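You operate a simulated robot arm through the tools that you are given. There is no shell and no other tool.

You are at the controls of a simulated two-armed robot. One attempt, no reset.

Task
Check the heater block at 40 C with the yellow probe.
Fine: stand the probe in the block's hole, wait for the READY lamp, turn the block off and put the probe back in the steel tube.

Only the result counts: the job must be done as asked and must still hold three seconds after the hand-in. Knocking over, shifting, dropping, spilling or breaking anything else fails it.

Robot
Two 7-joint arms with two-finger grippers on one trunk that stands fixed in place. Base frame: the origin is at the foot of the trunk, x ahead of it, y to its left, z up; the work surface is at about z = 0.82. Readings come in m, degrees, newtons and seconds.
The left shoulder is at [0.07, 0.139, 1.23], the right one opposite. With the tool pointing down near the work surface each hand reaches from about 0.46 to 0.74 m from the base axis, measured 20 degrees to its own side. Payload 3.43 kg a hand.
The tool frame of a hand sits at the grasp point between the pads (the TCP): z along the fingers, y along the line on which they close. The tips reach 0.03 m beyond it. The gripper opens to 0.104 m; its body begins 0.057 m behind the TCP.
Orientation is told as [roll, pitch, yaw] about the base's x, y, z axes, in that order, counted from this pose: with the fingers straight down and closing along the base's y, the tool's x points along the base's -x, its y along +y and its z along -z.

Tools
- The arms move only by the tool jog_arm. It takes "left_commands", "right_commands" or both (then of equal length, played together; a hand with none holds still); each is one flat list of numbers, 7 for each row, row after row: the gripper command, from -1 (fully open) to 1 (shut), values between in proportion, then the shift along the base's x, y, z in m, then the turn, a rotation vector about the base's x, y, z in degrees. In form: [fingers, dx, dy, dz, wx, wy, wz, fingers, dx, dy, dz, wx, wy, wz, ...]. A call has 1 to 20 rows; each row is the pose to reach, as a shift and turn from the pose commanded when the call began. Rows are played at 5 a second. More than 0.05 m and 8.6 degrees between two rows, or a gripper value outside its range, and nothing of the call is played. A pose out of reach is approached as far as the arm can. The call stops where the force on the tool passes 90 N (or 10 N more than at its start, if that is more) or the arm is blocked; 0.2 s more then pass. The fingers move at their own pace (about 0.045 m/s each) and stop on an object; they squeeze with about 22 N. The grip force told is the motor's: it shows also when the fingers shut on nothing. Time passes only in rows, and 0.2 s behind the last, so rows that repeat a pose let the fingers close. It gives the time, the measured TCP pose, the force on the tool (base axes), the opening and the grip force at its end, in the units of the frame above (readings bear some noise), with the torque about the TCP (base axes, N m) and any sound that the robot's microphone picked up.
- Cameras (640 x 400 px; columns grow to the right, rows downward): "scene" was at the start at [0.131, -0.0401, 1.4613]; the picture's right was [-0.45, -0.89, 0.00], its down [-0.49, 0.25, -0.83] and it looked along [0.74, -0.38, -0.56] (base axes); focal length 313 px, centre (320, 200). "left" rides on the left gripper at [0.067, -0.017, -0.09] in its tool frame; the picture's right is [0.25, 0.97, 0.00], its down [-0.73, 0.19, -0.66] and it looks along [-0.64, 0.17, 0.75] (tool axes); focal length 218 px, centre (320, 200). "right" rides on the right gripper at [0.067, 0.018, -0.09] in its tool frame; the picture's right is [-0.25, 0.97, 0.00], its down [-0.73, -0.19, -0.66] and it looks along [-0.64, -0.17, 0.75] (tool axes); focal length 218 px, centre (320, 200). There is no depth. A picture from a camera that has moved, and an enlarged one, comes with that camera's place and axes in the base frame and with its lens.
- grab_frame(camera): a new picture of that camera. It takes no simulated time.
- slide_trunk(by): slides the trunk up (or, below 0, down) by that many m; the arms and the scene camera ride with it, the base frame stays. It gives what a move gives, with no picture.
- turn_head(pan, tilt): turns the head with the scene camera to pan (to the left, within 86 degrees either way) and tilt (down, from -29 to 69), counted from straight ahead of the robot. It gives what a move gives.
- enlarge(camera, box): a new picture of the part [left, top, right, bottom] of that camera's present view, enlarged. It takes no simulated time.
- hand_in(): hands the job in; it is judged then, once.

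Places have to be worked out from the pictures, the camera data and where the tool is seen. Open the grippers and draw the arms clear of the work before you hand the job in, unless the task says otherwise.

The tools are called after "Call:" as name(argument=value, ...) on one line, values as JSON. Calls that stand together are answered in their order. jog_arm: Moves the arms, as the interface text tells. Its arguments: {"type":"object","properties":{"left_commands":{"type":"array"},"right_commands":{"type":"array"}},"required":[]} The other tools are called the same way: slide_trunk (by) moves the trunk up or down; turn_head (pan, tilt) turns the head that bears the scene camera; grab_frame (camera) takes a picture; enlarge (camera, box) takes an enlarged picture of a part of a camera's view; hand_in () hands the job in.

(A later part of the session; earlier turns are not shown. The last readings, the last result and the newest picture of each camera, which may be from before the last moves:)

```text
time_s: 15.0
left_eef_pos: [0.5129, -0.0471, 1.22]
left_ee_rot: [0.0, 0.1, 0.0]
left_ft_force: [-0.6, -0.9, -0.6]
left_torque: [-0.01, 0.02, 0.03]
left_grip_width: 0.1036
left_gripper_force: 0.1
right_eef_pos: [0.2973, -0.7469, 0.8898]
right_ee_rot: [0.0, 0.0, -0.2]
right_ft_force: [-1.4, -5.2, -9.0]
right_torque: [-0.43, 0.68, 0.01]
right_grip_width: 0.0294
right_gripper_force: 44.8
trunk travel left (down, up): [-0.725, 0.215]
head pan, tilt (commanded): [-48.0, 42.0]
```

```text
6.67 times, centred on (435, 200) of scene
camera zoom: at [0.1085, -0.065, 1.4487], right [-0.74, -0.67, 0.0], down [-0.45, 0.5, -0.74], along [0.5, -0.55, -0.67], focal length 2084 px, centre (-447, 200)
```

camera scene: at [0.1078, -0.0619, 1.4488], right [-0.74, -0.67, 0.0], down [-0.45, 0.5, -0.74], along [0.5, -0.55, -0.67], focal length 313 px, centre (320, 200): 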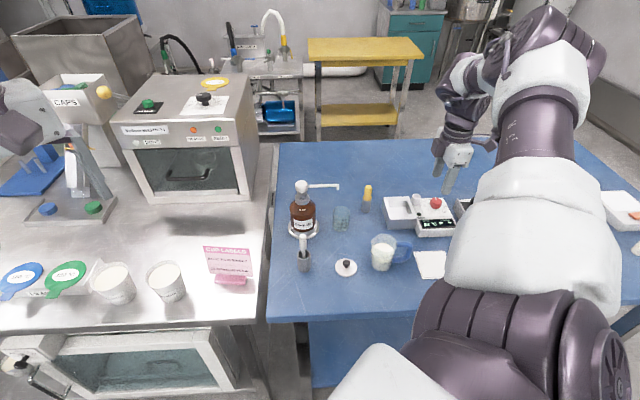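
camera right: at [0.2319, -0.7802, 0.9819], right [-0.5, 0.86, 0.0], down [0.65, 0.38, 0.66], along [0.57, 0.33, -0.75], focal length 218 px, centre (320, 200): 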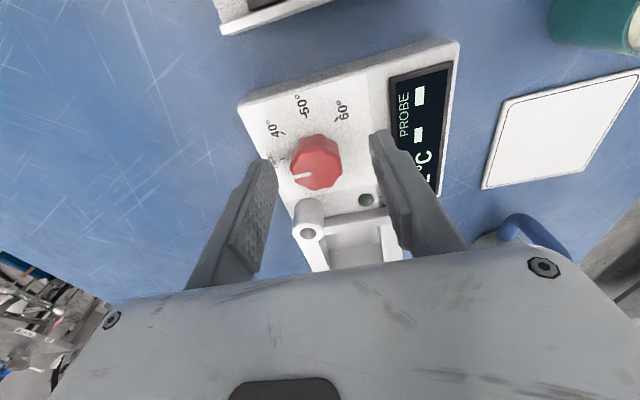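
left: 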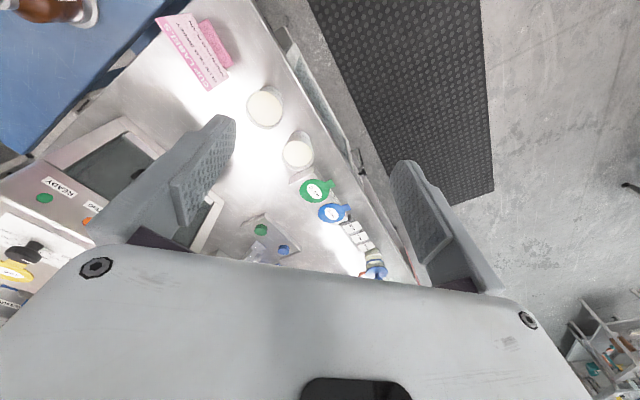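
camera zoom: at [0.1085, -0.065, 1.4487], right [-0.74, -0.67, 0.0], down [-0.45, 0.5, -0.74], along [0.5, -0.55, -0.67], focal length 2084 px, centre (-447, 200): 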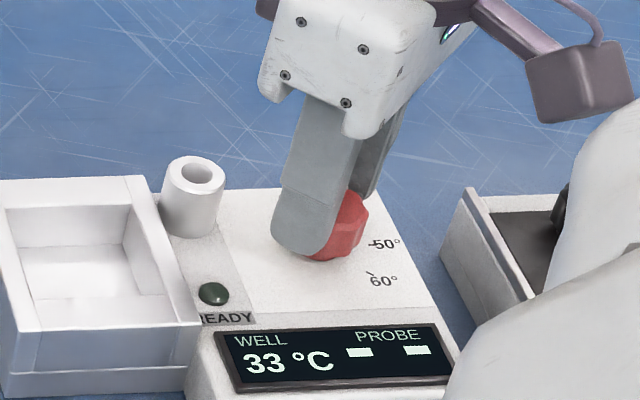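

The pointer sits at the 40 tick and the well is heating (33 C). I open the fingers to 0.06 m and rise straight up.

Call:
jog_arm(right_commands=[-0.15, 0, 0, 0, 0, 0, 0, -0.15, 0, 0, 0, 0, 0, 0, -0.15, 0, 0, 0.01, 0, 0, 0, -0.15, 0, 0, 0.03, 0, 0, 0, -0.15, 0, 0, 0.07, 0, 0, 0, -0.15, 0, 0, 0.11, 0, 0, 0, -0.15, 0, 0, 0.11, 0, 0, 0])

Call:
grab_frame(camera="right")

Call:
enlarge(camera="scene", box=[350, 170, 470, 245])

```text
time_s: 16.6
left_eef_pos: [0.5103, -0.0451, 1.2192]
left_ee_rot: [0.0, 0.1, 0.0]
left_ft_force: [-0.2, -0.8, -0.7]
left_torque: [-0.01, -0.02, 0.01]
left_grip_width: 0.104
left_gripper_force: 0.1
right_eef_pos: [0.2925, -0.7476, 1.0031]
right_ee_rot: [0.0, 0.0, -0.1]
right_ft_force: [1.2, 0.6, -0.3]
right_torque: [-0.03, 0.02, 0.01]
right_grip_width: 0.0596
right_gripper_force: 0.0
trunk travel left (down, up): [-0.725, 0.215]
head pan, tilt (commanded): [-48.0, 42.0]
```

```text
taken
camera right: at [0.2255, -0.7286, 1.0946], right [0.25, 0.97, 0.0], down [0.73, -0.19, 0.66], along [0.63, -0.17, -0.75], focal length 218 px, centre (320, 200)
```

right: 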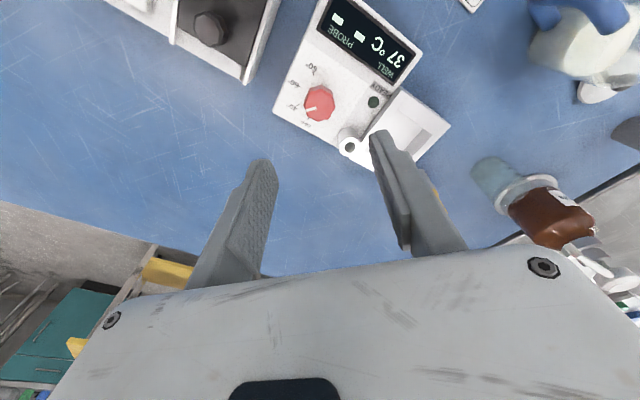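

```text
5.33 times, centred on (410, 208) of scene
camera zoom: at [0.1081, -0.0627, 1.4487], right [-0.74, -0.67, 0.0], down [-0.45, 0.5, -0.74], along [0.5, -0.55, -0.67], focal length 1667 px, centre (-160, 160)
```

zoom: 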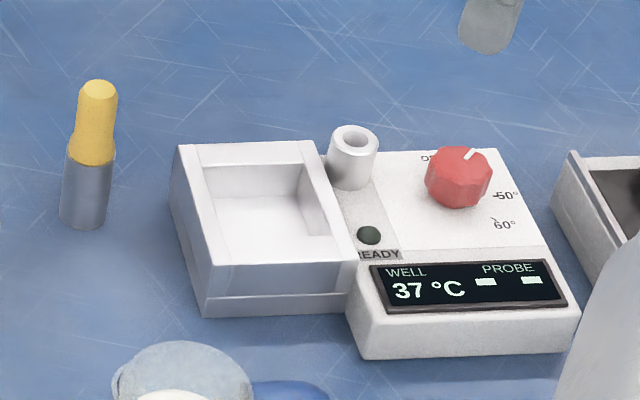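

The block has not moved. I check the pointer against the 40 mark.

Call:
enlarge(camera="right", box=[280, 55, 376, 115])

Call:
enlarge(camera="right", box=[320, 90, 440, 165])

```text
6.67 times, centred on (328, 85) of right
camera zoom: at [0.2255, -0.7286, 1.0946], right [0.25, 0.97, 0.0], down [0.73, -0.19, 0.66], along [0.63, -0.17, -0.75], focal length 1455 px, centre (267, 967)
```

zoom: 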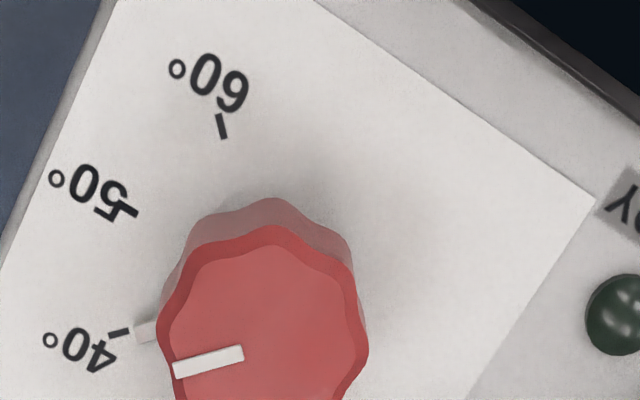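

```text
5.33 times, centred on (380, 128) of right
camera zoom: at [0.2255, -0.7286, 1.0946], right [0.25, 0.97, 0.0], down [0.73, -0.19, 0.66], along [0.63, -0.17, -0.75], focal length 1164 px, centre (0, 587)
```

zoom: 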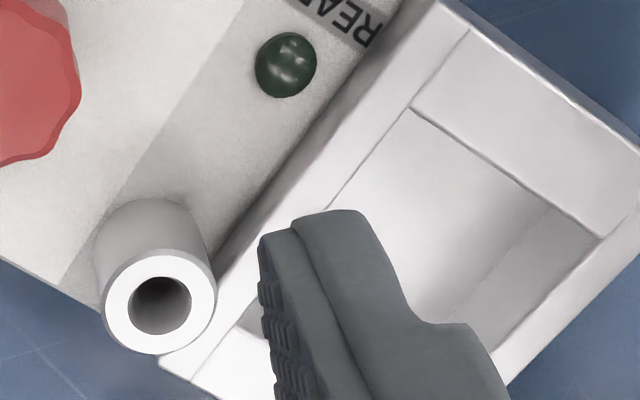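

The pointer is exactly on 40, and the hole re-measures at (0.3443, -0.7259). Next I move over the probe at (0.447, -0.6345), at yaw about +40 so the hand stays clear of the bottle's spout (tip about (0.467, -0.527, 0.967)).

Call:
jog_arm(right_commands=[-0.15, 0.025, 0.018, 0, 0, 0, 6, -0.15, 0.05, 0.036, 0, 0, 0, 12, -0.15, 0.075, 0.054, 0, 0, 0, 18, -0.15, 0.1, 0.072, 0, 0, 0, 24, -0.15, 0.125, 0.09, 0, 0, 0, 31, -0.15, 0.14, 0.103, 0, 0, 0, 38, -0.15, 0.1515, 0.1125, 0, 0, 0, 40, -0.15, 0.1515, 0.1125, 0, 0, 0, 40])

Call:
grab_frame(camera="right")

Call:
grab_frame(camera="scene")

```text
time_s: 18.4
left_eef_pos: [0.511, -0.0449, 1.2203]
left_ee_rot: [-0.1, 0.2, 0.1]
left_ft_force: [0.2, -0.8, 0.1]
left_torque: [0.02, 0.03, 0.01]
left_grip_width: 0.1041
left_gripper_force: 0.1
right_eef_pos: [0.4472, -0.6327, 0.9999]
right_ee_rot: [0.0, 0.0, 39.9]
right_ft_force: [-0.1, 0.0, 0.0]
right_torque: [-0.01, -0.01, -0.01]
right_grip_width: 0.0597
right_gripper_force: 0.0
trunk travel left (down, up): [-0.725, 0.215]
head pan, tilt (commanded): [-48.0, 42.0]
```

```text
taken
camera right: at [0.3836, -0.663, 1.0916], right [-0.43, 0.9, 0.0], down [0.68, 0.32, 0.66], along [0.59, 0.28, -0.75], focal length 218 px, centre (320, 200)
```

right: 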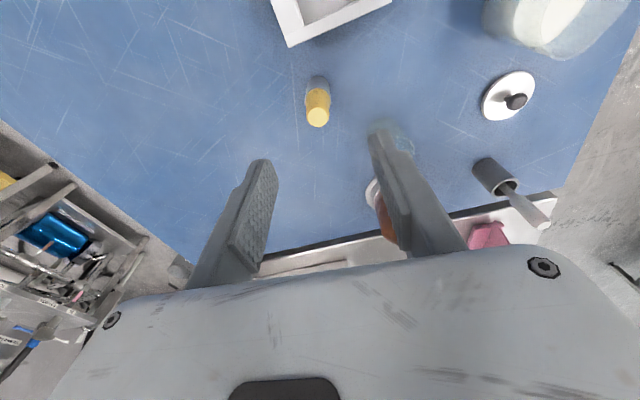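

```text
taken
camera scene: at [0.1077, -0.0623, 1.4488], right [-0.74, -0.67, 0.0], down [-0.45, 0.5, -0.74], along [0.5, -0.55, -0.67], focal length 313 px, centre (320, 200)
```

scene: 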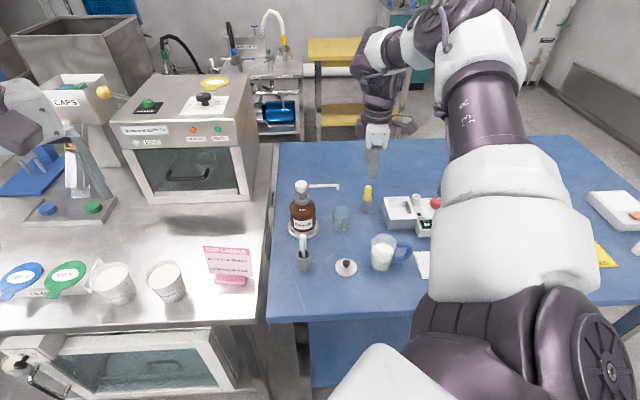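

I enlarge the probe to measure its axis.

Call:
enlarge(camera="right", box=[272, 70, 368, 130])

Call:
enlarge(camera="scene", box=[340, 175, 400, 220])

```text
6.67 times, centred on (320, 100) of right
camera zoom: at [0.3836, -0.663, 1.0916], right [-0.43, 0.9, 0.0], down [0.68, 0.32, 0.66], along [0.59, 0.28, -0.75], focal length 1455 px, centre (320, 867)
```

zoom: 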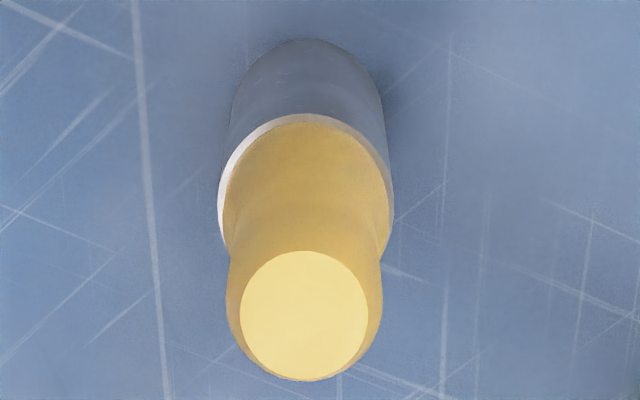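

```text
8.89 times, centred on (370, 198) of scene
camera zoom: at [0.1077, -0.0623, 1.4488], right [-0.74, -0.67, 0.0], down [-0.45, 0.5, -0.74], along [0.5, -0.55, -0.67], focal length 2779 px, centre (-124, 222)
```

zoom: 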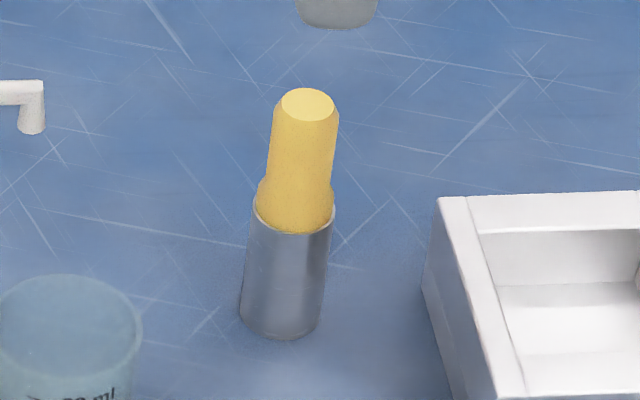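

The probe axis measures (0.4462, -0.6352), top 0.910, narrow grip part 0.02 wide from z 0.88 up. I correct by (-0.7, -1.9) mm and lower to TCP z≈0.916.

Call:
jog_arm(right_commands=[-0.15, -0.0007, -0.0019, -0.02, 0, 0, 0, -0.15, -0.0007, -0.0019, -0.04, 0, 0, 0, -0.15, -0.0007, -0.0019, -0.06, 0, 0, 0, -0.15, -0.0007, -0.0019, -0.075, 0, 0, 0, -0.15, -0.0007, -0.0019, -0.084, 0, 0, 0, -0.15, -0.0007, -0.0019, -0.084, 0, 0, 0])

Call:
enlarge(camera="right", box=[230, 100, 410, 260])

Call:
enlarge(camera="scene", box=[320, 150, 420, 220])

```text
time_s: 19.8
left_eef_pos: [0.5112, -0.0457, 1.2208]
left_ee_rot: [0.0, 0.0, 0.1]
left_ft_force: [0.3, 0.0, 1.1]
left_torque: [0.0, -0.01, 0.0]
left_grip_width: 0.1038
left_gripper_force: 0.1
right_eef_pos: [0.4455, -0.6348, 0.9179]
right_ee_rot: [0.0, 0.0, 39.8]
right_ft_force: [-0.5, -0.4, -0.1]
right_torque: [-0.02, -0.01, -0.03]
right_grip_width: 0.06
right_gripper_force: 0.1
trunk travel left (down, up): [-0.725, 0.215]
head pan, tilt (commanded): [-48.0, 42.0]
```

```text
2.50 times, centred on (320, 180) of right
camera zoom: at [0.3834, -0.6636, 1.0094], right [-0.43, 0.9, 0.0], down [0.68, 0.32, 0.66], along [0.59, 0.28, -0.75], focal length 546 px, centre (320, 250)
```

zoom: 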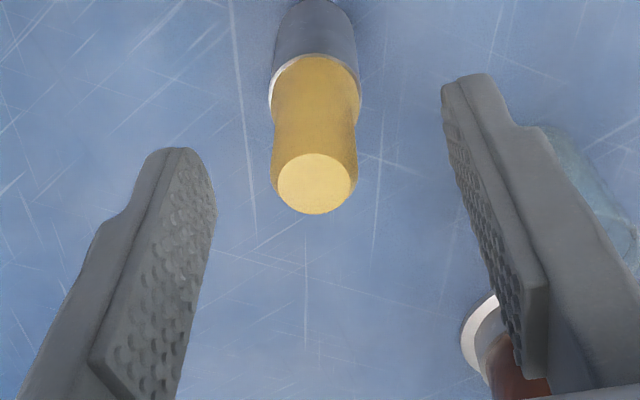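

```text
5.71 times, centred on (370, 185) of scene
camera zoom: at [0.1077, -0.0619, 1.4488], right [-0.74, -0.67, 0.0], down [-0.45, 0.5, -0.74], along [0.5, -0.55, -0.67], focal length 1786 px, centre (34, 286)
```

zoom: 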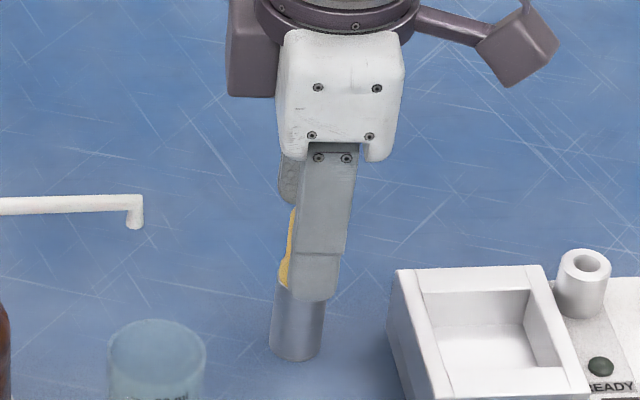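

The probe's grip is centred between the fingers. I close on it.

Call:
jog_arm(right_commands=[1, 0, 0, 0, 0, 0, 0, 1, 0, 0, 0, 0, 0, 0, 1, 0, 0, 0, 0, 0, 0, 1, 0, 0, 0, 0, 0, 0, 1, 0, 0, 0, 0, 0, 0])

Call:
enlarge(camera="right", box=[230, 100, 410, 260])

Call:
enlarge(camera="scene", box=[350, 170, 470, 245])

```text
time_s: 21.0
left_eef_pos: [0.5102, -0.0455, 1.2211]
left_ee_rot: [0.0, 0.2, 0.1]
left_ft_force: [0.3, -0.4, -0.8]
left_torque: [0.02, -0.02, 0.01]
left_grip_width: 0.1039
left_gripper_force: 0.1
right_eef_pos: [0.4469, -0.6334, 0.918]
right_ee_rot: [0.1, 0.0, 39.9]
right_ft_force: [0.0, 0.6, 0.4]
right_torque: [0.0, 0.0, 0.04]
right_grip_width: 0.0187
right_gripper_force: 21.6
trunk travel left (down, up): [-0.725, 0.215]
head pan, tilt (commanded): [-48.0, 42.0]
```

```text
2.50 times, centred on (320, 180) of right
camera zoom: at [0.3835, -0.6638, 1.0094], right [-0.43, 0.9, 0.0], down [0.68, 0.32, 0.66], along [0.59, 0.28, -0.75], focal length 546 px, centre (320, 250)
```

zoom: 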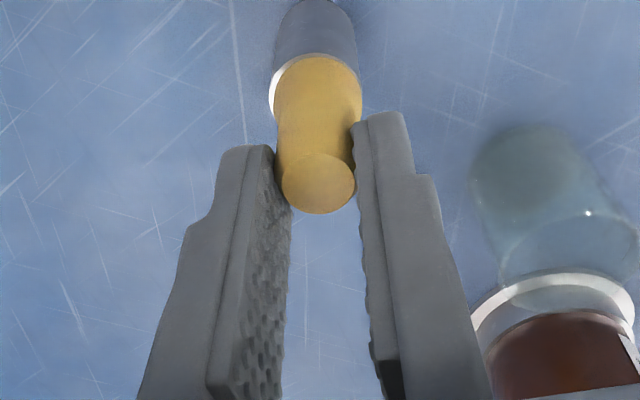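

```text
5.33 times, centred on (410, 208) of scene
camera zoom: at [0.1079, -0.0621, 1.4488], right [-0.74, -0.67, 0.0], down [-0.45, 0.5, -0.74], along [0.5, -0.55, -0.67], focal length 1667 px, centre (-160, 160)
```

zoom: 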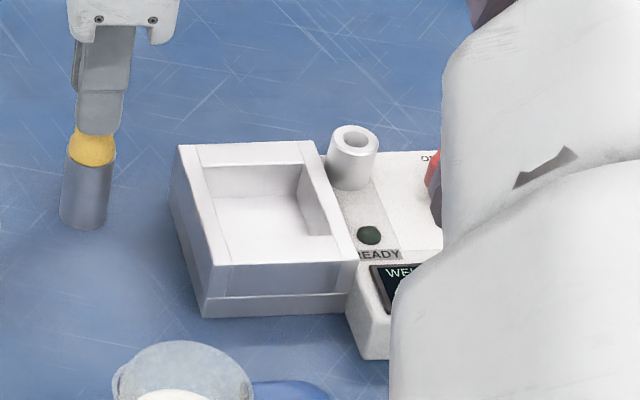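

Gripped at 0.0187 m with hardly any side force. I lift slowly 3 cm and check that the tube stays.

Call:
jog_arm(right_commands=[1, 0, 0, 0.004, 0, 0, 0, 1, 0, 0, 0.01, 0, 0, 0, 1, 0, 0, 0.02, 0, 0, 0, 1, 0, 0, 0.03, 0, 0, 0])

Call:
enlarge(camera="right", box=[230, 60, 410, 220])

Call:
enlarge(camera="scene", box=[330, 150, 430, 220])

```text
time_s: 22.0
left_eef_pos: [0.5102, -0.0444, 1.2207]
left_ee_rot: [0.0, 0.2, 0.1]
left_ft_force: [0.5, -0.6, 0.3]
left_torque: [-0.01, 0.02, 0.0]
left_grip_width: 0.1039
left_gripper_force: 0.0
right_eef_pos: [0.4458, -0.6348, 0.9473]
right_ee_rot: [0.1, 0.0, 39.9]
right_ft_force: [-0.1, -0.7, -0.1]
right_torque: [0.01, 0.01, 0.0]
right_grip_width: 0.0184
right_gripper_force: 22.2
trunk travel left (down, up): [-0.725, 0.215]
head pan, tilt (commanded): [-48.0, 42.0]
```

```text
2.50 times, centred on (320, 140) of right
camera zoom: at [0.3834, -0.665, 1.0373], right [-0.43, 0.9, 0.0], down [0.68, 0.32, 0.66], along [0.59, 0.28, -0.75], focal length 546 px, centre (320, 350)
```

zoom: 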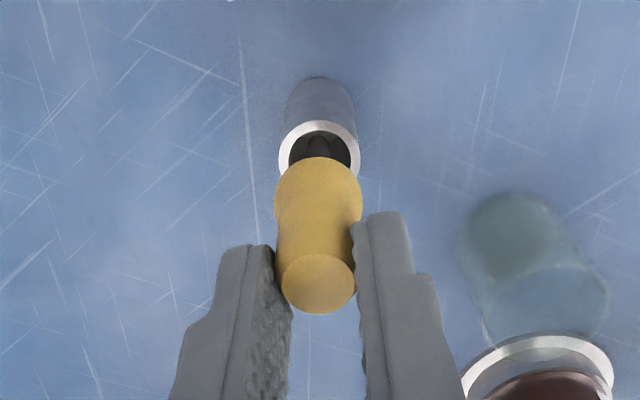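

```text
5.71 times, centred on (380, 185) of scene
camera zoom: at [0.1077, -0.0618, 1.4488], right [-0.74, -0.67, 0.0], down [-0.45, 0.5, -0.74], along [0.5, -0.55, -0.67], focal length 1786 px, centre (-23, 286)
```

zoom: 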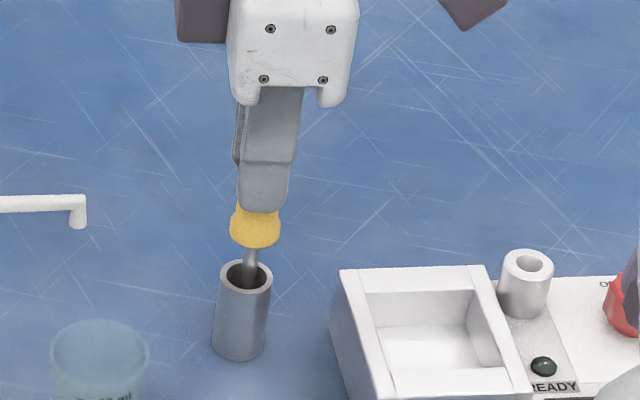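

The tube stays in place and a thin shaft comes out. I lift another 5 cm to see its whole length.

Call:
jog_arm(right_commands=[1, 0, 0, 0.015, 0, 0, 0, 1, 0, 0, 0.03, 0, 0, 0, 1, 0, 0, 0.045, 0, 0, 0, 1, 0, 0, 0.055, 0, 0, 0])

Call:
enlarge(camera="right", box=[230, 60, 410, 220])

Call:
enlarge(camera="scene", box=[330, 140, 430, 220])

```text
time_s: 23.0
left_eef_pos: [0.5104, -0.0448, 1.22]
left_ee_rot: [0.0, 0.1, 0.1]
left_ft_force: [-0.3, 0.0, 0.8]
left_torque: [-0.02, 0.03, -0.01]
left_grip_width: 0.1039
left_gripper_force: 0.0
right_eef_pos: [0.4473, -0.6354, 1.0024]
right_ee_rot: [0.1, 0.0, 39.9]
right_ft_force: [-0.1, -0.1, 0.0]
right_torque: [0.0, 0.0, 0.0]
right_grip_width: 0.0186
right_gripper_force: 21.9
trunk travel left (down, up): [-0.725, 0.215]
head pan, tilt (commanded): [-48.0, 42.0]
```

```text
2.50 times, centred on (320, 140) of right
camera zoom: at [0.3839, -0.6642, 1.0939], right [-0.43, 0.9, 0.0], down [0.68, 0.32, 0.66], along [0.59, 0.28, -0.75], focal length 546 px, centre (320, 350)
```

zoom: 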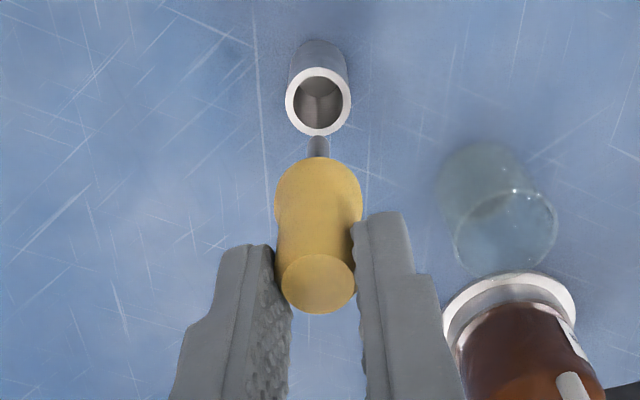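

```text
5.00 times, centred on (380, 180) of scene
camera zoom: at [0.1077, -0.0617, 1.4488], right [-0.74, -0.67, 0.0], down [-0.45, 0.5, -0.74], along [0.5, -0.55, -0.67], focal length 1563 px, centre (20, 300)
```

zoom: 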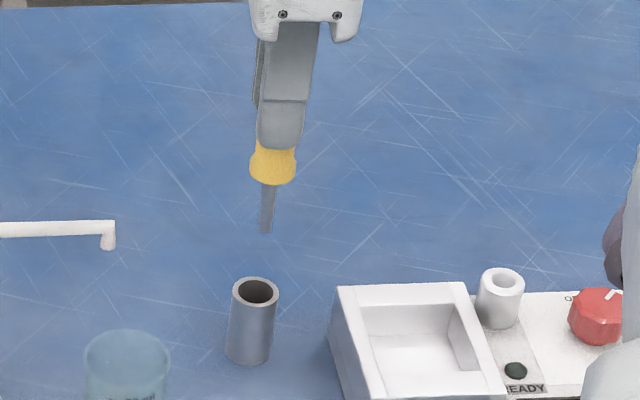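

The probe is free: its tip is about 0.091 below the TCP (z≈0.911 now), shaft about 6 mm thick. I carry it at this height to above the hole at (0.3443, -0.7259).

Call:
jog_arm(right_commands=[1, -0.02, -0.018, 0, 0, 0, 0, 1, -0.045, -0.04, 0, 0, 0, 0, 1, -0.07, -0.062, 0, 0, 0, 0, 1, -0.09, -0.08, 0, 0, 0, 0, 1, -0.1026, -0.0909, 0, 0, 0, 0, 1, -0.1026, -0.0909, 0, 0, 0, 0, 1, -0.1026, -0.0909, 0, 0, 0, 0])

Call:
grab_frame(camera="right")

Call:
enlarge(camera="right", box=[260, 90, 380, 165])

Call:
enlarge(camera="scene", box=[370, 150, 470, 220])

```text
time_s: 24.6
left_eef_pos: [0.5111, -0.044, 1.2208]
left_ee_rot: [0.0, 0.2, 0.1]
left_ft_force: [-0.3, -0.2, -0.9]
left_torque: [0.01, -0.01, 0.03]
left_grip_width: 0.104
left_gripper_force: 0.0
right_eef_pos: [0.3442, -0.7257, 1.0009]
right_ee_rot: [0.2, 0.0, 39.9]
right_ft_force: [0.7, -1.0, -0.9]
right_torque: [0.02, 0.01, -0.01]
right_grip_width: 0.0183
right_gripper_force: 22.2
trunk travel left (down, up): [-0.725, 0.215]
head pan, tilt (commanded): [-48.0, 42.0]
```

```text
taken
camera right: at [0.2818, -0.7552, 1.0928], right [-0.43, 0.9, 0.0], down [0.68, 0.32, 0.66], along [0.59, 0.28, -0.75], focal length 218 px, centre (320, 200)
```

right: 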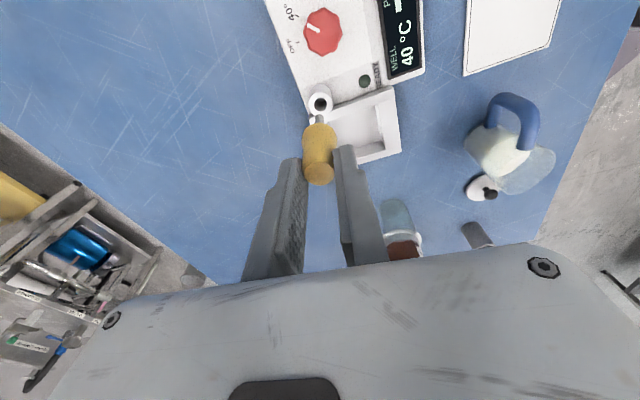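

```text
5.33 times, centred on (320, 128) of right
camera zoom: at [0.2818, -0.7552, 1.0928], right [-0.43, 0.9, 0.0], down [0.68, 0.32, 0.66], along [0.59, 0.28, -0.75], focal length 1164 px, centre (320, 587)
```

zoom: 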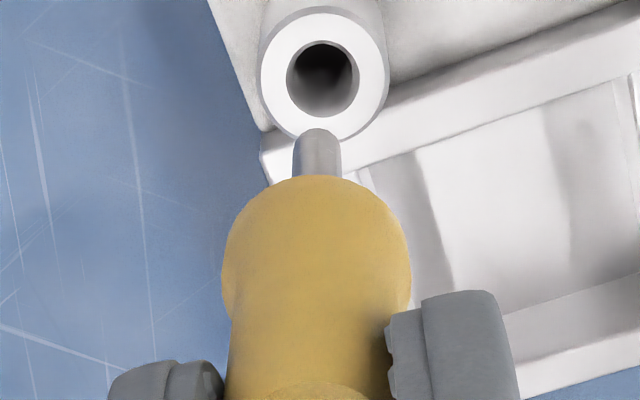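

```text
5.71 times, centred on (420, 185) of scene
camera zoom: at [0.1077, -0.0622, 1.4488], right [-0.74, -0.67, 0.0], down [-0.45, 0.5, -0.74], along [0.5, -0.55, -0.67], focal length 1786 px, centre (-251, 286)
```

zoom: 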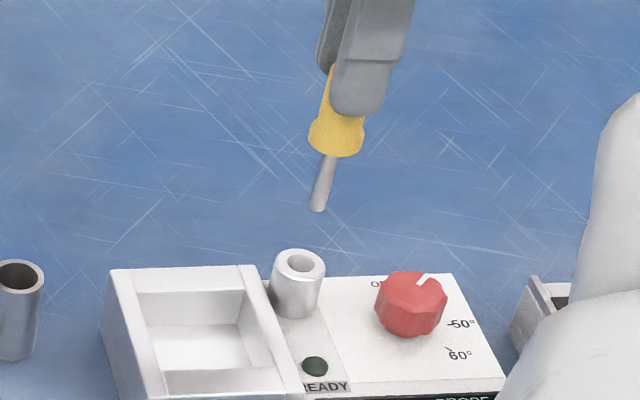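

The tip and the hole line up to about 1 mm; I shift +1.2 mm in y and go down so the tip is just above the rim, then look again.

Call:
jog_arm(right_commands=[1, 0.0002, 0.0012, -0.008, 0, 0, 0, 1, 0.0002, 0.0012, -0.016, 0, 0, 0, 1, 0.0002, 0.0012, -0.024, 0, 0, 0, 1, 0.0002, 0.0012, -0.024, 0, 0, 0])

Call:
enlarge(camera="right", box=[260, 90, 380, 165])

Call:
enlarge(camera="scene", box=[385, 165, 445, 210])

```text
time_s: 25.6
left_eef_pos: [0.5107, -0.0443, 1.2207]
left_ee_rot: [0.1, 0.1, 0.0]
left_ft_force: [-0.2, 0.3, -1.6]
left_torque: [-0.03, 0.03, 0.0]
left_grip_width: 0.1041
left_gripper_force: 0.1
right_eef_pos: [0.3454, -0.7265, 0.9778]
right_ee_rot: [0.0, 0.0, 39.9]
right_ft_force: [0.6, -0.1, -0.2]
right_torque: [0.02, 0.01, -0.02]
right_grip_width: 0.0184
right_gripper_force: 22.4
trunk travel left (down, up): [-0.725, 0.215]
head pan, tilt (commanded): [-48.0, 42.0]
```

```text
5.33 times, centred on (320, 128) of right
camera zoom: at [0.2835, -0.7547, 1.0689], right [-0.43, 0.9, 0.0], down [0.68, 0.32, 0.66], along [0.59, 0.28, -0.75], focal length 1164 px, centre (320, 587)
```

zoom: 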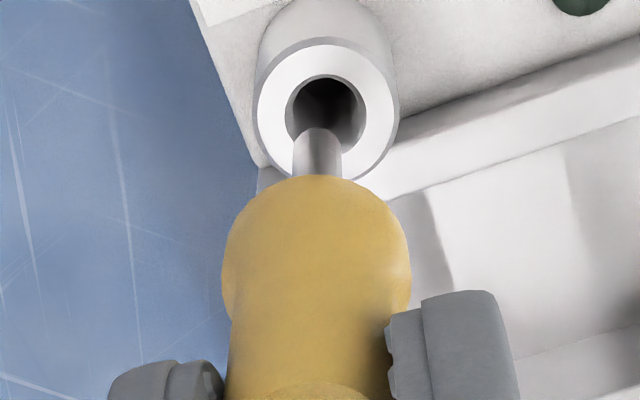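

```text
8.89 times, centred on (415, 188) of scene
camera zoom: at [0.1079, -0.0621, 1.4488], right [-0.74, -0.67, 0.0], down [-0.45, 0.5, -0.74], along [0.5, -0.55, -0.67], focal length 2779 px, centre (-524, 311)
```

zoom: 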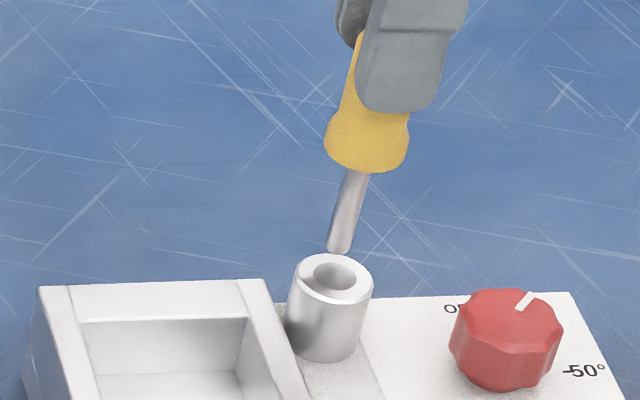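

The tip is about 10 mm above the rim, off by (-1.5, +0.7) mm from the hole axis; the gap is about 2.7 mm all round. I correct and lower the tip a little into the hole.

Call:
jog_arm(right_commands=[1, -0.0015, 0.0007, 0, 0, 0, 0, 1, -0.0015, 0.0007, -0.006, 0, 0, 0, 1, -0.0015, 0.0007, -0.011, 0, 0, 0, 1, -0.0015, 0.0007, -0.014, 0, 0, 0, 1, -0.0015, 0.0007, -0.014, 0, 0, 0])

Call:
enlarge(camera="right", box=[260, 90, 380, 165])

Call:
enlarge(camera="scene", box=[385, 170, 445, 215])

```text
time_s: 26.8
left_eef_pos: [0.51, -0.0454, 1.2201]
left_ee_rot: [0.0, 0.0, 0.1]
left_ft_force: [0.0, 0.5, -0.2]
left_torque: [-0.05, 0.01, 0.0]
left_grip_width: 0.1041
left_gripper_force: 0.1
right_eef_pos: [0.3448, -0.7249, 0.9635]
right_ee_rot: [0.1, 0.1, 39.9]
right_ft_force: [-0.2, 0.5, -0.9]
right_torque: [0.01, 0.04, 0.0]
right_grip_width: 0.0184
right_gripper_force: 21.5
trunk travel left (down, up): [-0.725, 0.215]
head pan, tilt (commanded): [-48.0, 42.0]
```

```text
5.33 times, centred on (320, 128) of right
camera zoom: at [0.2812, -0.7544, 1.0552], right [-0.43, 0.9, 0.0], down [0.68, 0.32, 0.66], along [0.59, 0.28, -0.75], focal length 1164 px, centre (320, 587)
```

zoom: 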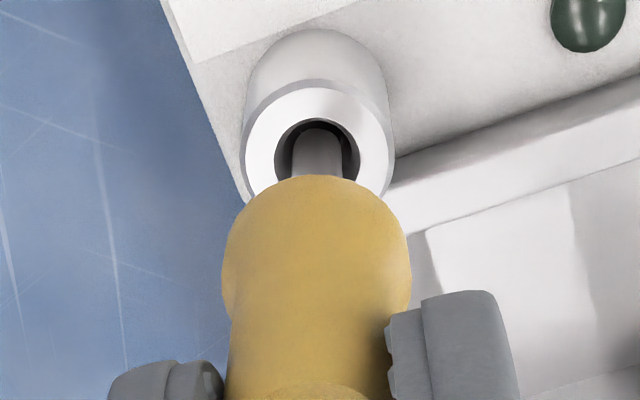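

```text
8.89 times, centred on (415, 192) of scene
camera zoom: at [0.1079, -0.0621, 1.4488], right [-0.74, -0.67, 0.0], down [-0.45, 0.5, -0.74], along [0.5, -0.55, -0.67], focal length 2779 px, centre (-524, 267)
```

zoom: 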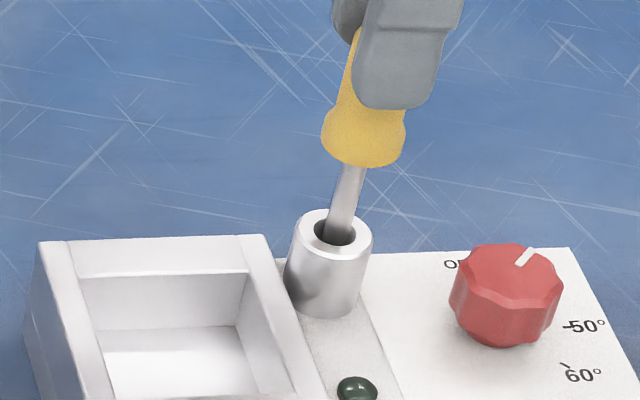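

The tip is inside the hole with clearance all round and no contact force. I shift (+1.0, +0.8) mm to centre and lower further, stopping before the handle seats.

Call:
jog_arm(right_commands=[1, 0.001, 0.0008, -0.003, 0, 0, 0, 1, 0.001, 0.0008, -0.008, 0, 0, 0, 1, 0.001, 0.0008, -0.013, 0, 0, 0, 1, 0.001, 0.0008, -0.018, 0, 0, 0, 1, 0.001, 0.0008, -0.022, 0, 0, 0, 1, 0.001, 0.0008, -0.022, 0, 0, 0])

Call:
enlarge(camera="right", box=[260, 90, 380, 165])

Call:
enlarge(camera="scene", box=[385, 170, 445, 215])

```text
time_s: 28.2
left_eef_pos: [0.5115, -0.0459, 1.2211]
left_ee_rot: [0.1, 0.1, 0.2]
left_ft_force: [-0.5, -0.3, 0.6]
left_torque: [0.0, 0.02, 0.0]
left_grip_width: 0.104
left_gripper_force: 0.0
right_eef_pos: [0.3448, -0.7236, 0.9409]
right_ee_rot: [0.2, 0.0, 39.8]
right_ft_force: [-0.4, -0.4, -0.1]
right_torque: [0.02, 0.0, 0.01]
right_grip_width: 0.0184
right_gripper_force: 21.5
trunk travel left (down, up): [-0.725, 0.215]
head pan, tilt (commanded): [-48.0, 42.0]
```

```text
5.33 times, centred on (320, 128) of right
camera zoom: at [0.2815, -0.753, 1.033], right [-0.43, 0.9, 0.0], down [0.68, 0.32, 0.66], along [0.59, 0.28, -0.75], focal length 1164 px, centre (320, 587)
```

zoom: 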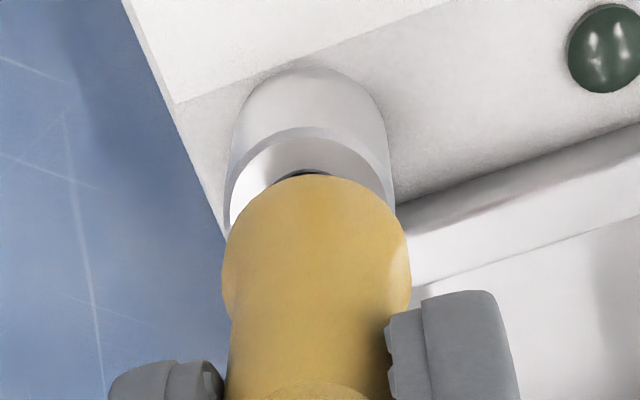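

```text
8.89 times, centred on (415, 192) of scene
camera zoom: at [0.1078, -0.062, 1.4488], right [-0.74, -0.67, 0.0], down [-0.45, 0.5, -0.74], along [0.5, -0.55, -0.67], focal length 2779 px, centre (-524, 267)
```

zoom: 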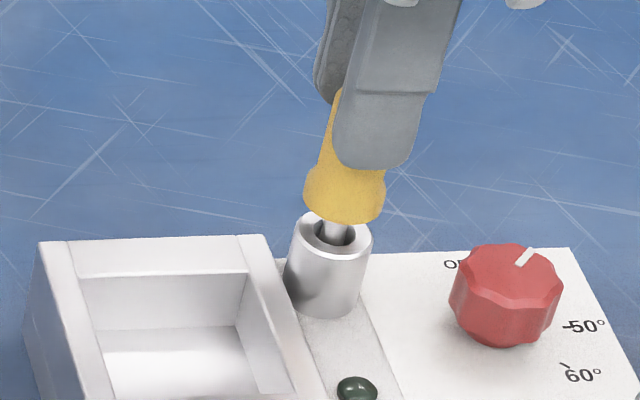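

Still free of contact; the handle is about 1 cm above the rim. I lower another 9 mm slowly.

Call:
jog_arm(right_commands=[1, 0.0008, -0.0005, -0.003, 0, 0, 0, 1, 0.0008, -0.0005, -0.006, 0, 0, 0, 1, 0.0008, -0.0005, -0.008, 0, 0, 0, 1, 0.0008, -0.0005, -0.009, 0, 0, 0, 1, 0.0008, -0.0005, -0.009, 0, 0, 0])

Call:
enlarge(camera="right", box=[260, 90, 380, 165])

Call:
enlarge(camera="scene", box=[385, 170, 445, 215])

```text
time_s: 29.4
left_eef_pos: [0.5106, -0.0419, 1.2225]
left_ee_rot: [-0.2, 0.0, 0.1]
left_ft_force: [0.7, 0.1, -0.3]
left_torque: [0.0, 0.0, 0.05]
left_grip_width: 0.1036
left_gripper_force: 0.1
right_eef_pos: [0.3452, -0.7219, 0.9349]
right_ee_rot: [-0.2, 0.0, 39.9]
right_ft_force: [2.8, -1.1, 19.3]
right_torque: [-0.15, -0.11, 0.01]
right_grip_width: 0.0182
right_gripper_force: 22.1
trunk travel left (down, up): [-0.725, 0.215]
head pan, tilt (commanded): [-48.0, 42.0]
```

```text
5.33 times, centred on (320, 128) of right
camera zoom: at [0.282, -0.7509, 1.0266], right [-0.43, 0.9, 0.0], down [0.68, 0.32, 0.66], along [0.6, 0.28, -0.75], focal length 1164 px, centre (320, 587)
```

zoom: 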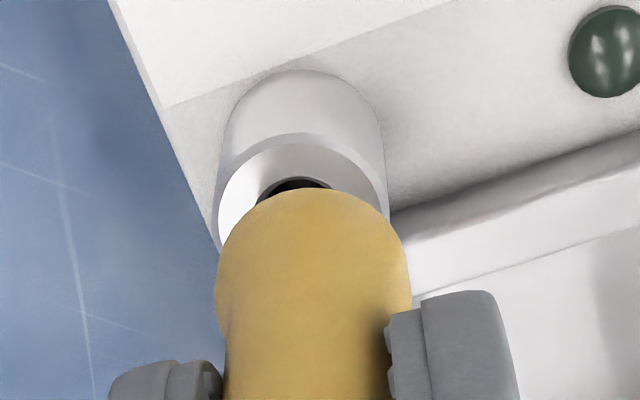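

```text
8.89 times, centred on (415, 192) of scene
camera zoom: at [0.1064, -0.0586, 1.4491], right [-0.74, -0.67, 0.0], down [-0.45, 0.5, -0.74], along [0.5, -0.55, -0.67], focal length 2779 px, centre (-524, 267)
```

zoom: 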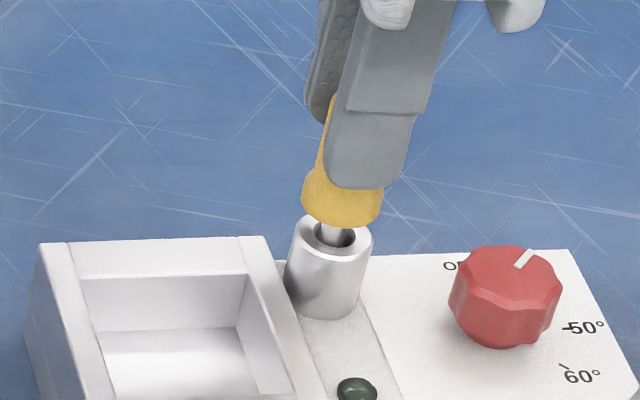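

The tip has touched the hole's bottom (19 N on the tool, the trunk gave a little). I back off 3 mm to relieve the force.

Call:
jog_arm(right_commands=[1, 0, 0, 0.002, 0, 0, 0, 1, 0, 0, 0.003, 0, 0, 0, 1, 0, 0, 0.003, 0, 0, 0])

Call:
enlarge(camera="scene", box=[365, 170, 465, 245])

Call:
grab_frame(camera="right")

```text
time_s: 30.2
left_eef_pos: [0.5103, -0.0437, 1.2204]
left_ee_rot: [0.0, 0.1, 0.1]
left_ft_force: [-0.2, -0.4, -0.4]
left_torque: [0.01, -0.02, -0.01]
left_grip_width: 0.1043
left_gripper_force: 0.1
right_eef_pos: [0.3445, -0.7237, 0.936]
right_ee_rot: [0.1, 0.1, 39.8]
right_ft_force: [0.7, 1.8, 4.4]
right_torque: [0.17, -0.06, -0.04]
right_grip_width: 0.0184
right_gripper_force: 21.9
trunk travel left (down, up): [-0.725, 0.215]
head pan, tilt (commanded): [-48.0, 42.0]
```

```text
5.33 times, centred on (415, 208) of scene
camera zoom: at [0.1075, -0.0609, 1.4488], right [-0.74, -0.67, 0.0], down [-0.45, 0.5, -0.74], along [0.5, -0.55, -0.67], focal length 1667 px, centre (-187, 160)
```

zoom: 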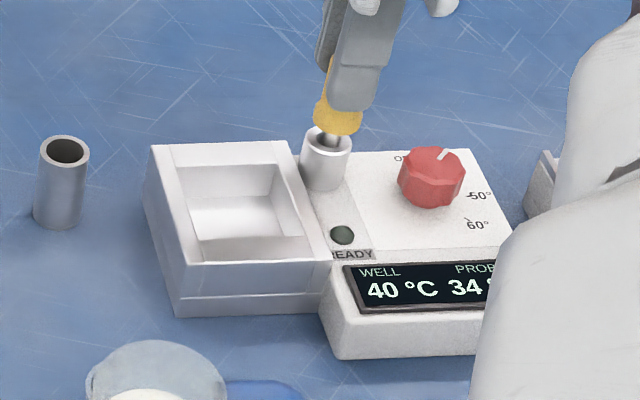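

```text
taken
camera right: at [0.281, -0.753, 1.0269], right [-0.43, 0.9, 0.0], down [0.68, 0.32, 0.66], along [0.59, 0.28, -0.76], focal length 218 px, centre (320, 200)
```

right: 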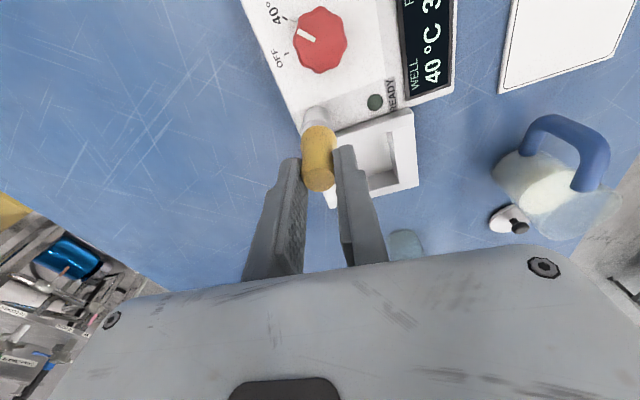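

WELL reads 40 C and PROBE 34 C and rising, so the probe is properly in the hole. I release it gently to stand there.

Call:
jog_arm(right_commands=[0.5, 0, 0, 0.0005, 0, 0, 0, 0.2, 0, 0, 0.0005, 0, 0, 0, -0.15, 0, 0, 0.0005, 0, 0, 0, -0.15, 0, 0, 0.0005, 0, 0, 0])

Call:
enlarge(camera="scene", box=[365, 170, 465, 245])

Call:
enlarge(camera="right", box=[230, 80, 410, 230])

```text
time_s: 31.2
left_eef_pos: [0.5115, -0.0454, 1.2203]
left_ee_rot: [0.0, 0.2, 0.1]
left_ft_force: [0.1, 0.3, 0.1]
left_torque: [0.03, 0.01, -0.02]
left_grip_width: 0.104
left_gripper_force: 0.1
right_eef_pos: [0.3434, -0.726, 0.936]
right_ee_rot: [0.1, 0.0, 40.0]
right_ft_force: [0.2, 0.0, -0.4]
right_torque: [0.06, -0.01, 0.01]
right_grip_width: 0.0598
right_gripper_force: 0.1
trunk travel left (down, up): [-0.725, 0.215]
head pan, tilt (commanded): [-48.0, 42.0]
```

```text
5.33 times, centred on (415, 208) of scene
camera zoom: at [0.1078, -0.0622, 1.4488], right [-0.74, -0.67, 0.0], down [-0.45, 0.5, -0.74], along [0.5, -0.55, -0.67], focal length 1667 px, centre (-187, 160)
```

zoom: 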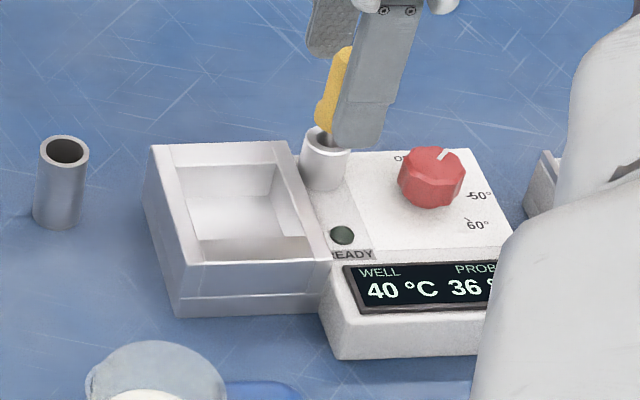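

```text
2.67 times, centred on (320, 155) of right
camera zoom: at [0.2811, -0.7542, 1.0275], right [-0.43, 0.9, 0.0], down [0.68, 0.32, 0.66], along [0.59, 0.28, -0.75], focal length 582 px, centre (320, 320)
```

zoom: 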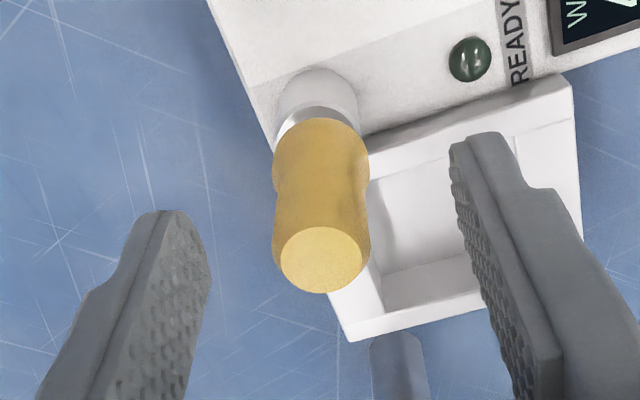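

The probe stands upright on its own. I raise the hand straight up clear of it.

Call:
jog_arm(right_commands=[-0.15, 0, 0, 0.015, 0, 0, 0, -0.15, 0, 0, 0.04, 0, 0, 0, -0.15, 0, 0, 0.07, 0, 0, 0, -0.15, 0, 0, 0.1, 0, 0, 0, -0.15, 0, 0, 0.1, 0, 0, 0])

Call:
enlarge(camera="scene", box=[365, 170, 465, 245])

Call:
grab_frame(camera="right")

```text
time_s: 32.4
left_eef_pos: [0.511, -0.0457, 1.2206]
left_ee_rot: [0.0, 0.1, 0.1]
left_ft_force: [-0.5, -0.2, -0.6]
left_torque: [0.01, 0.0, -0.03]
left_grip_width: 0.1042
left_gripper_force: 0.1
right_eef_pos: [0.3458, -0.7223, 1.037]
right_ee_rot: [0.1, 0.0, 39.9]
right_ft_force: [0.3, -0.3, -0.5]
right_torque: [0.03, 0.02, 0.03]
right_grip_width: 0.0597
right_gripper_force: 0.0
trunk travel left (down, up): [-0.725, 0.215]
head pan, tilt (commanded): [-48.0, 42.0]
```

```text
5.33 times, centred on (415, 208) of scene
camera zoom: at [0.108, -0.0626, 1.4487], right [-0.74, -0.67, 0.0], down [-0.45, 0.5, -0.74], along [0.5, -0.55, -0.67], focal length 1667 px, centre (-187, 160)
```

zoom: 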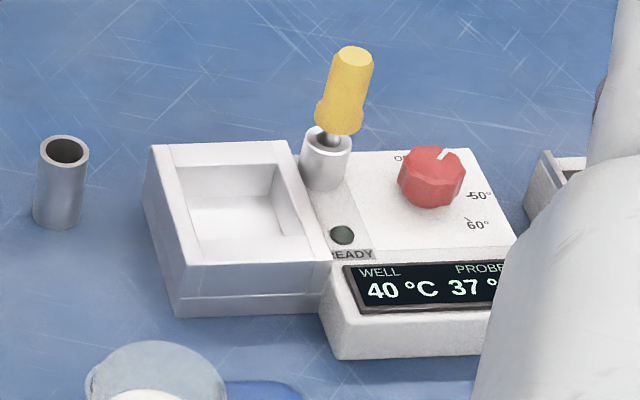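

```text
taken
camera right: at [0.2832, -0.7519, 1.1292], right [-0.43, 0.9, 0.0], down [0.68, 0.32, 0.66], along [0.59, 0.28, -0.75], focal length 218 px, centre (320, 200)
```

right: 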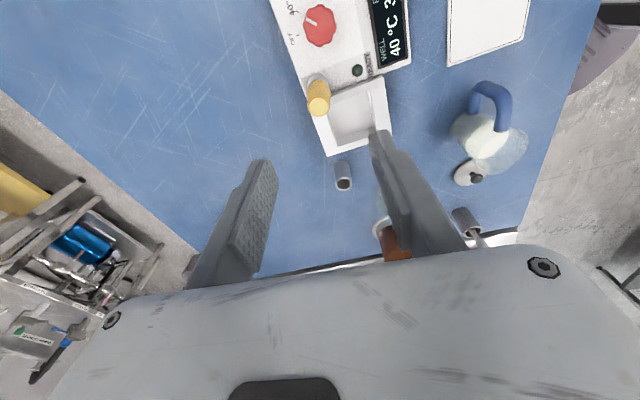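

PROBE reads 37 C; the probe's top is at z≈0.933. While it warms, I move over the knob at (0.2957, -0.7457) with yaw 0, staying above the probe.

Call:
jog_arm(right_commands=[-0.15, -0.01, -0.005, 0, 0, 0, -7, -0.15, -0.02, -0.01, 0, 0, 0, -14, -0.15, -0.03, -0.015, 0, 0, 0, -21, -0.15, -0.04, -0.02, 0, 0, 0, -28, -0.15, -0.05, -0.0232, -0.01, 0, 0, -35, -0.15, -0.0503, -0.0232, -0.03, 0, 0, -40, -0.15, -0.0503, -0.0232, -0.037, 0, 0, -40, -0.15, -0.0503, -0.0232, -0.037, 0, 0, -40])

Call:
grab_frame(camera="right")

Call:
enlarge(camera="scene", box=[365, 170, 485, 245])

```text
time_s: 34.2
left_eef_pos: [0.5108, -0.044, 1.2211]
left_ee_rot: [0.1, 0.0, 0.1]
left_ft_force: [0.6, 0.4, -0.1]
left_torque: [0.0, 0.01, -0.02]
left_grip_width: 0.104
left_gripper_force: 0.1
right_eef_pos: [0.295, -0.7459, 1.0003]
right_ee_rot: [0.1, 0.0, -0.2]
right_ft_force: [-0.1, 0.0, 0.0]
right_torque: [0.02, 0.04, 0.01]
right_grip_width: 0.0597
right_gripper_force: 0.0
trunk travel left (down, up): [-0.725, 0.215]
head pan, tilt (commanded): [-48.0, 42.0]
```

```text
taken
camera right: at [0.2277, -0.7284, 1.091], right [0.26, 0.97, 0.0], down [0.73, -0.19, 0.66], along [0.63, -0.17, -0.75], focal length 218 px, centre (320, 200)
```

right: 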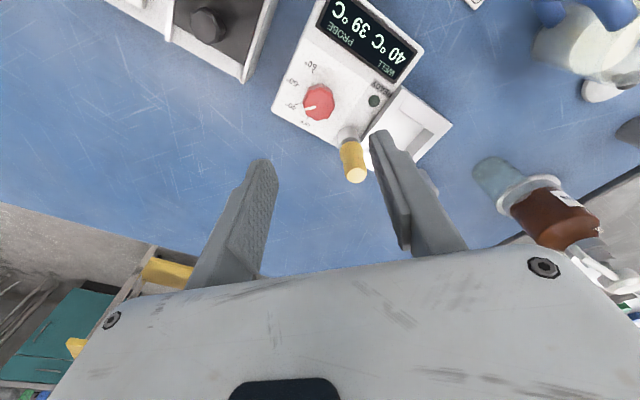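

```text
5.33 times, centred on (425, 208) of scene
camera zoom: at [0.1077, -0.062, 1.4488], right [-0.74, -0.67, 0.0], down [-0.45, 0.5, -0.74], along [0.5, -0.55, -0.67], focal length 1667 px, centre (-240, 160)
```

zoom: 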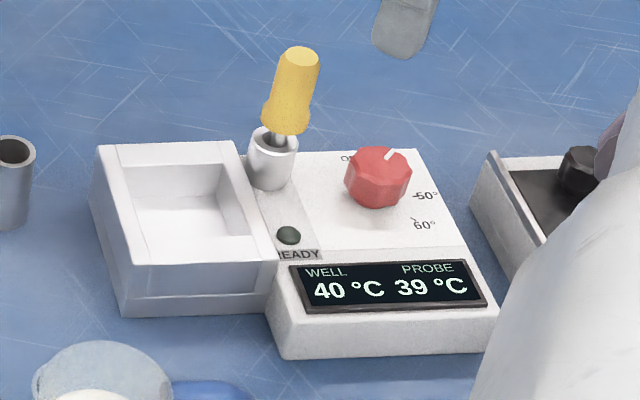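

PROBE 39 C, READY still dark. I hold still for 2 seconds and look again.

Call:
jog_arm(right_commands=[-0.15, 0, 0, 0, 0, 0, 0, -0.15, 0, 0, 0, 0, 0, 0, -0.15, 0, 0, 0, 0, 0, 0, -0.15, 0, 0, 0, 0, 0, 0, -0.15, 0, 0, 0, 0, 0, 0, -0.15, 0, 0, 0, 0, 0, 0, -0.15, 0, 0, 0, 0, 0, 0, -0.15, 0, 0, 0, 0, 0, 0, -0.15, 0, 0, 0, 0, 0, 0, -0.15, 0, 0, 0, 0, 0, 0])

Call:
enlarge(camera="scene", box=[365, 170, 485, 245])

Call:
enlarge(camera="right", box=[270, 60, 420, 154])

```text
time_s: 36.4
left_eef_pos: [0.5098, -0.0445, 1.2201]
left_ee_rot: [-0.1, 0.2, 0.0]
left_ft_force: [0.7, 0.1, -0.1]
left_torque: [0.02, 0.02, 0.02]
left_grip_width: 0.104
left_gripper_force: 0.1
right_eef_pos: [0.295, -0.7478, 1.0004]
right_ee_rot: [0.0, 0.0, -0.1]
right_ft_force: [0.1, -0.7, -0.2]
right_torque: [-0.01, 0.0, 0.02]
right_grip_width: 0.0598
right_gripper_force: 0.0
trunk travel left (down, up): [-0.725, 0.215]
head pan, tilt (commanded): [-48.0, 42.0]
```

```text
5.33 times, centred on (425, 208) of scene
camera zoom: at [0.1078, -0.0621, 1.4488], right [-0.74, -0.67, 0.0], down [-0.45, 0.5, -0.74], along [0.5, -0.55, -0.67], focal length 1667 px, centre (-240, 160)
```

zoom: 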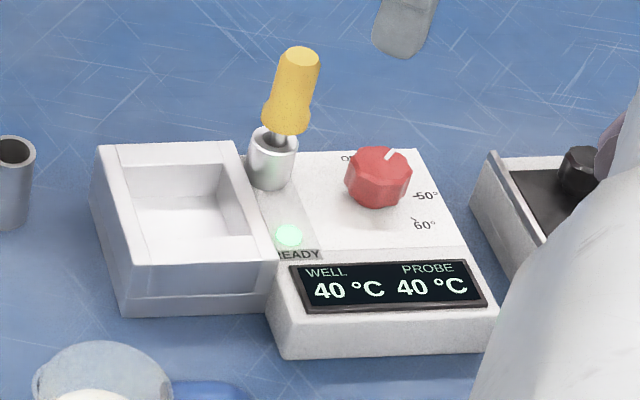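

```text
4.26 times, centred on (345, 107) of right
camera zoom: at [0.2278, -0.7286, 1.091], right [0.26, 0.97, 0.0], down [0.73, -0.19, 0.66], along [0.63, -0.17, -0.75], focal length 929 px, centre (214, 596)
```

zoom: 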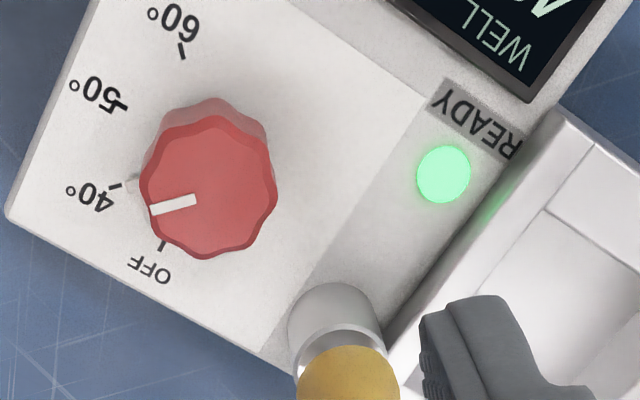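

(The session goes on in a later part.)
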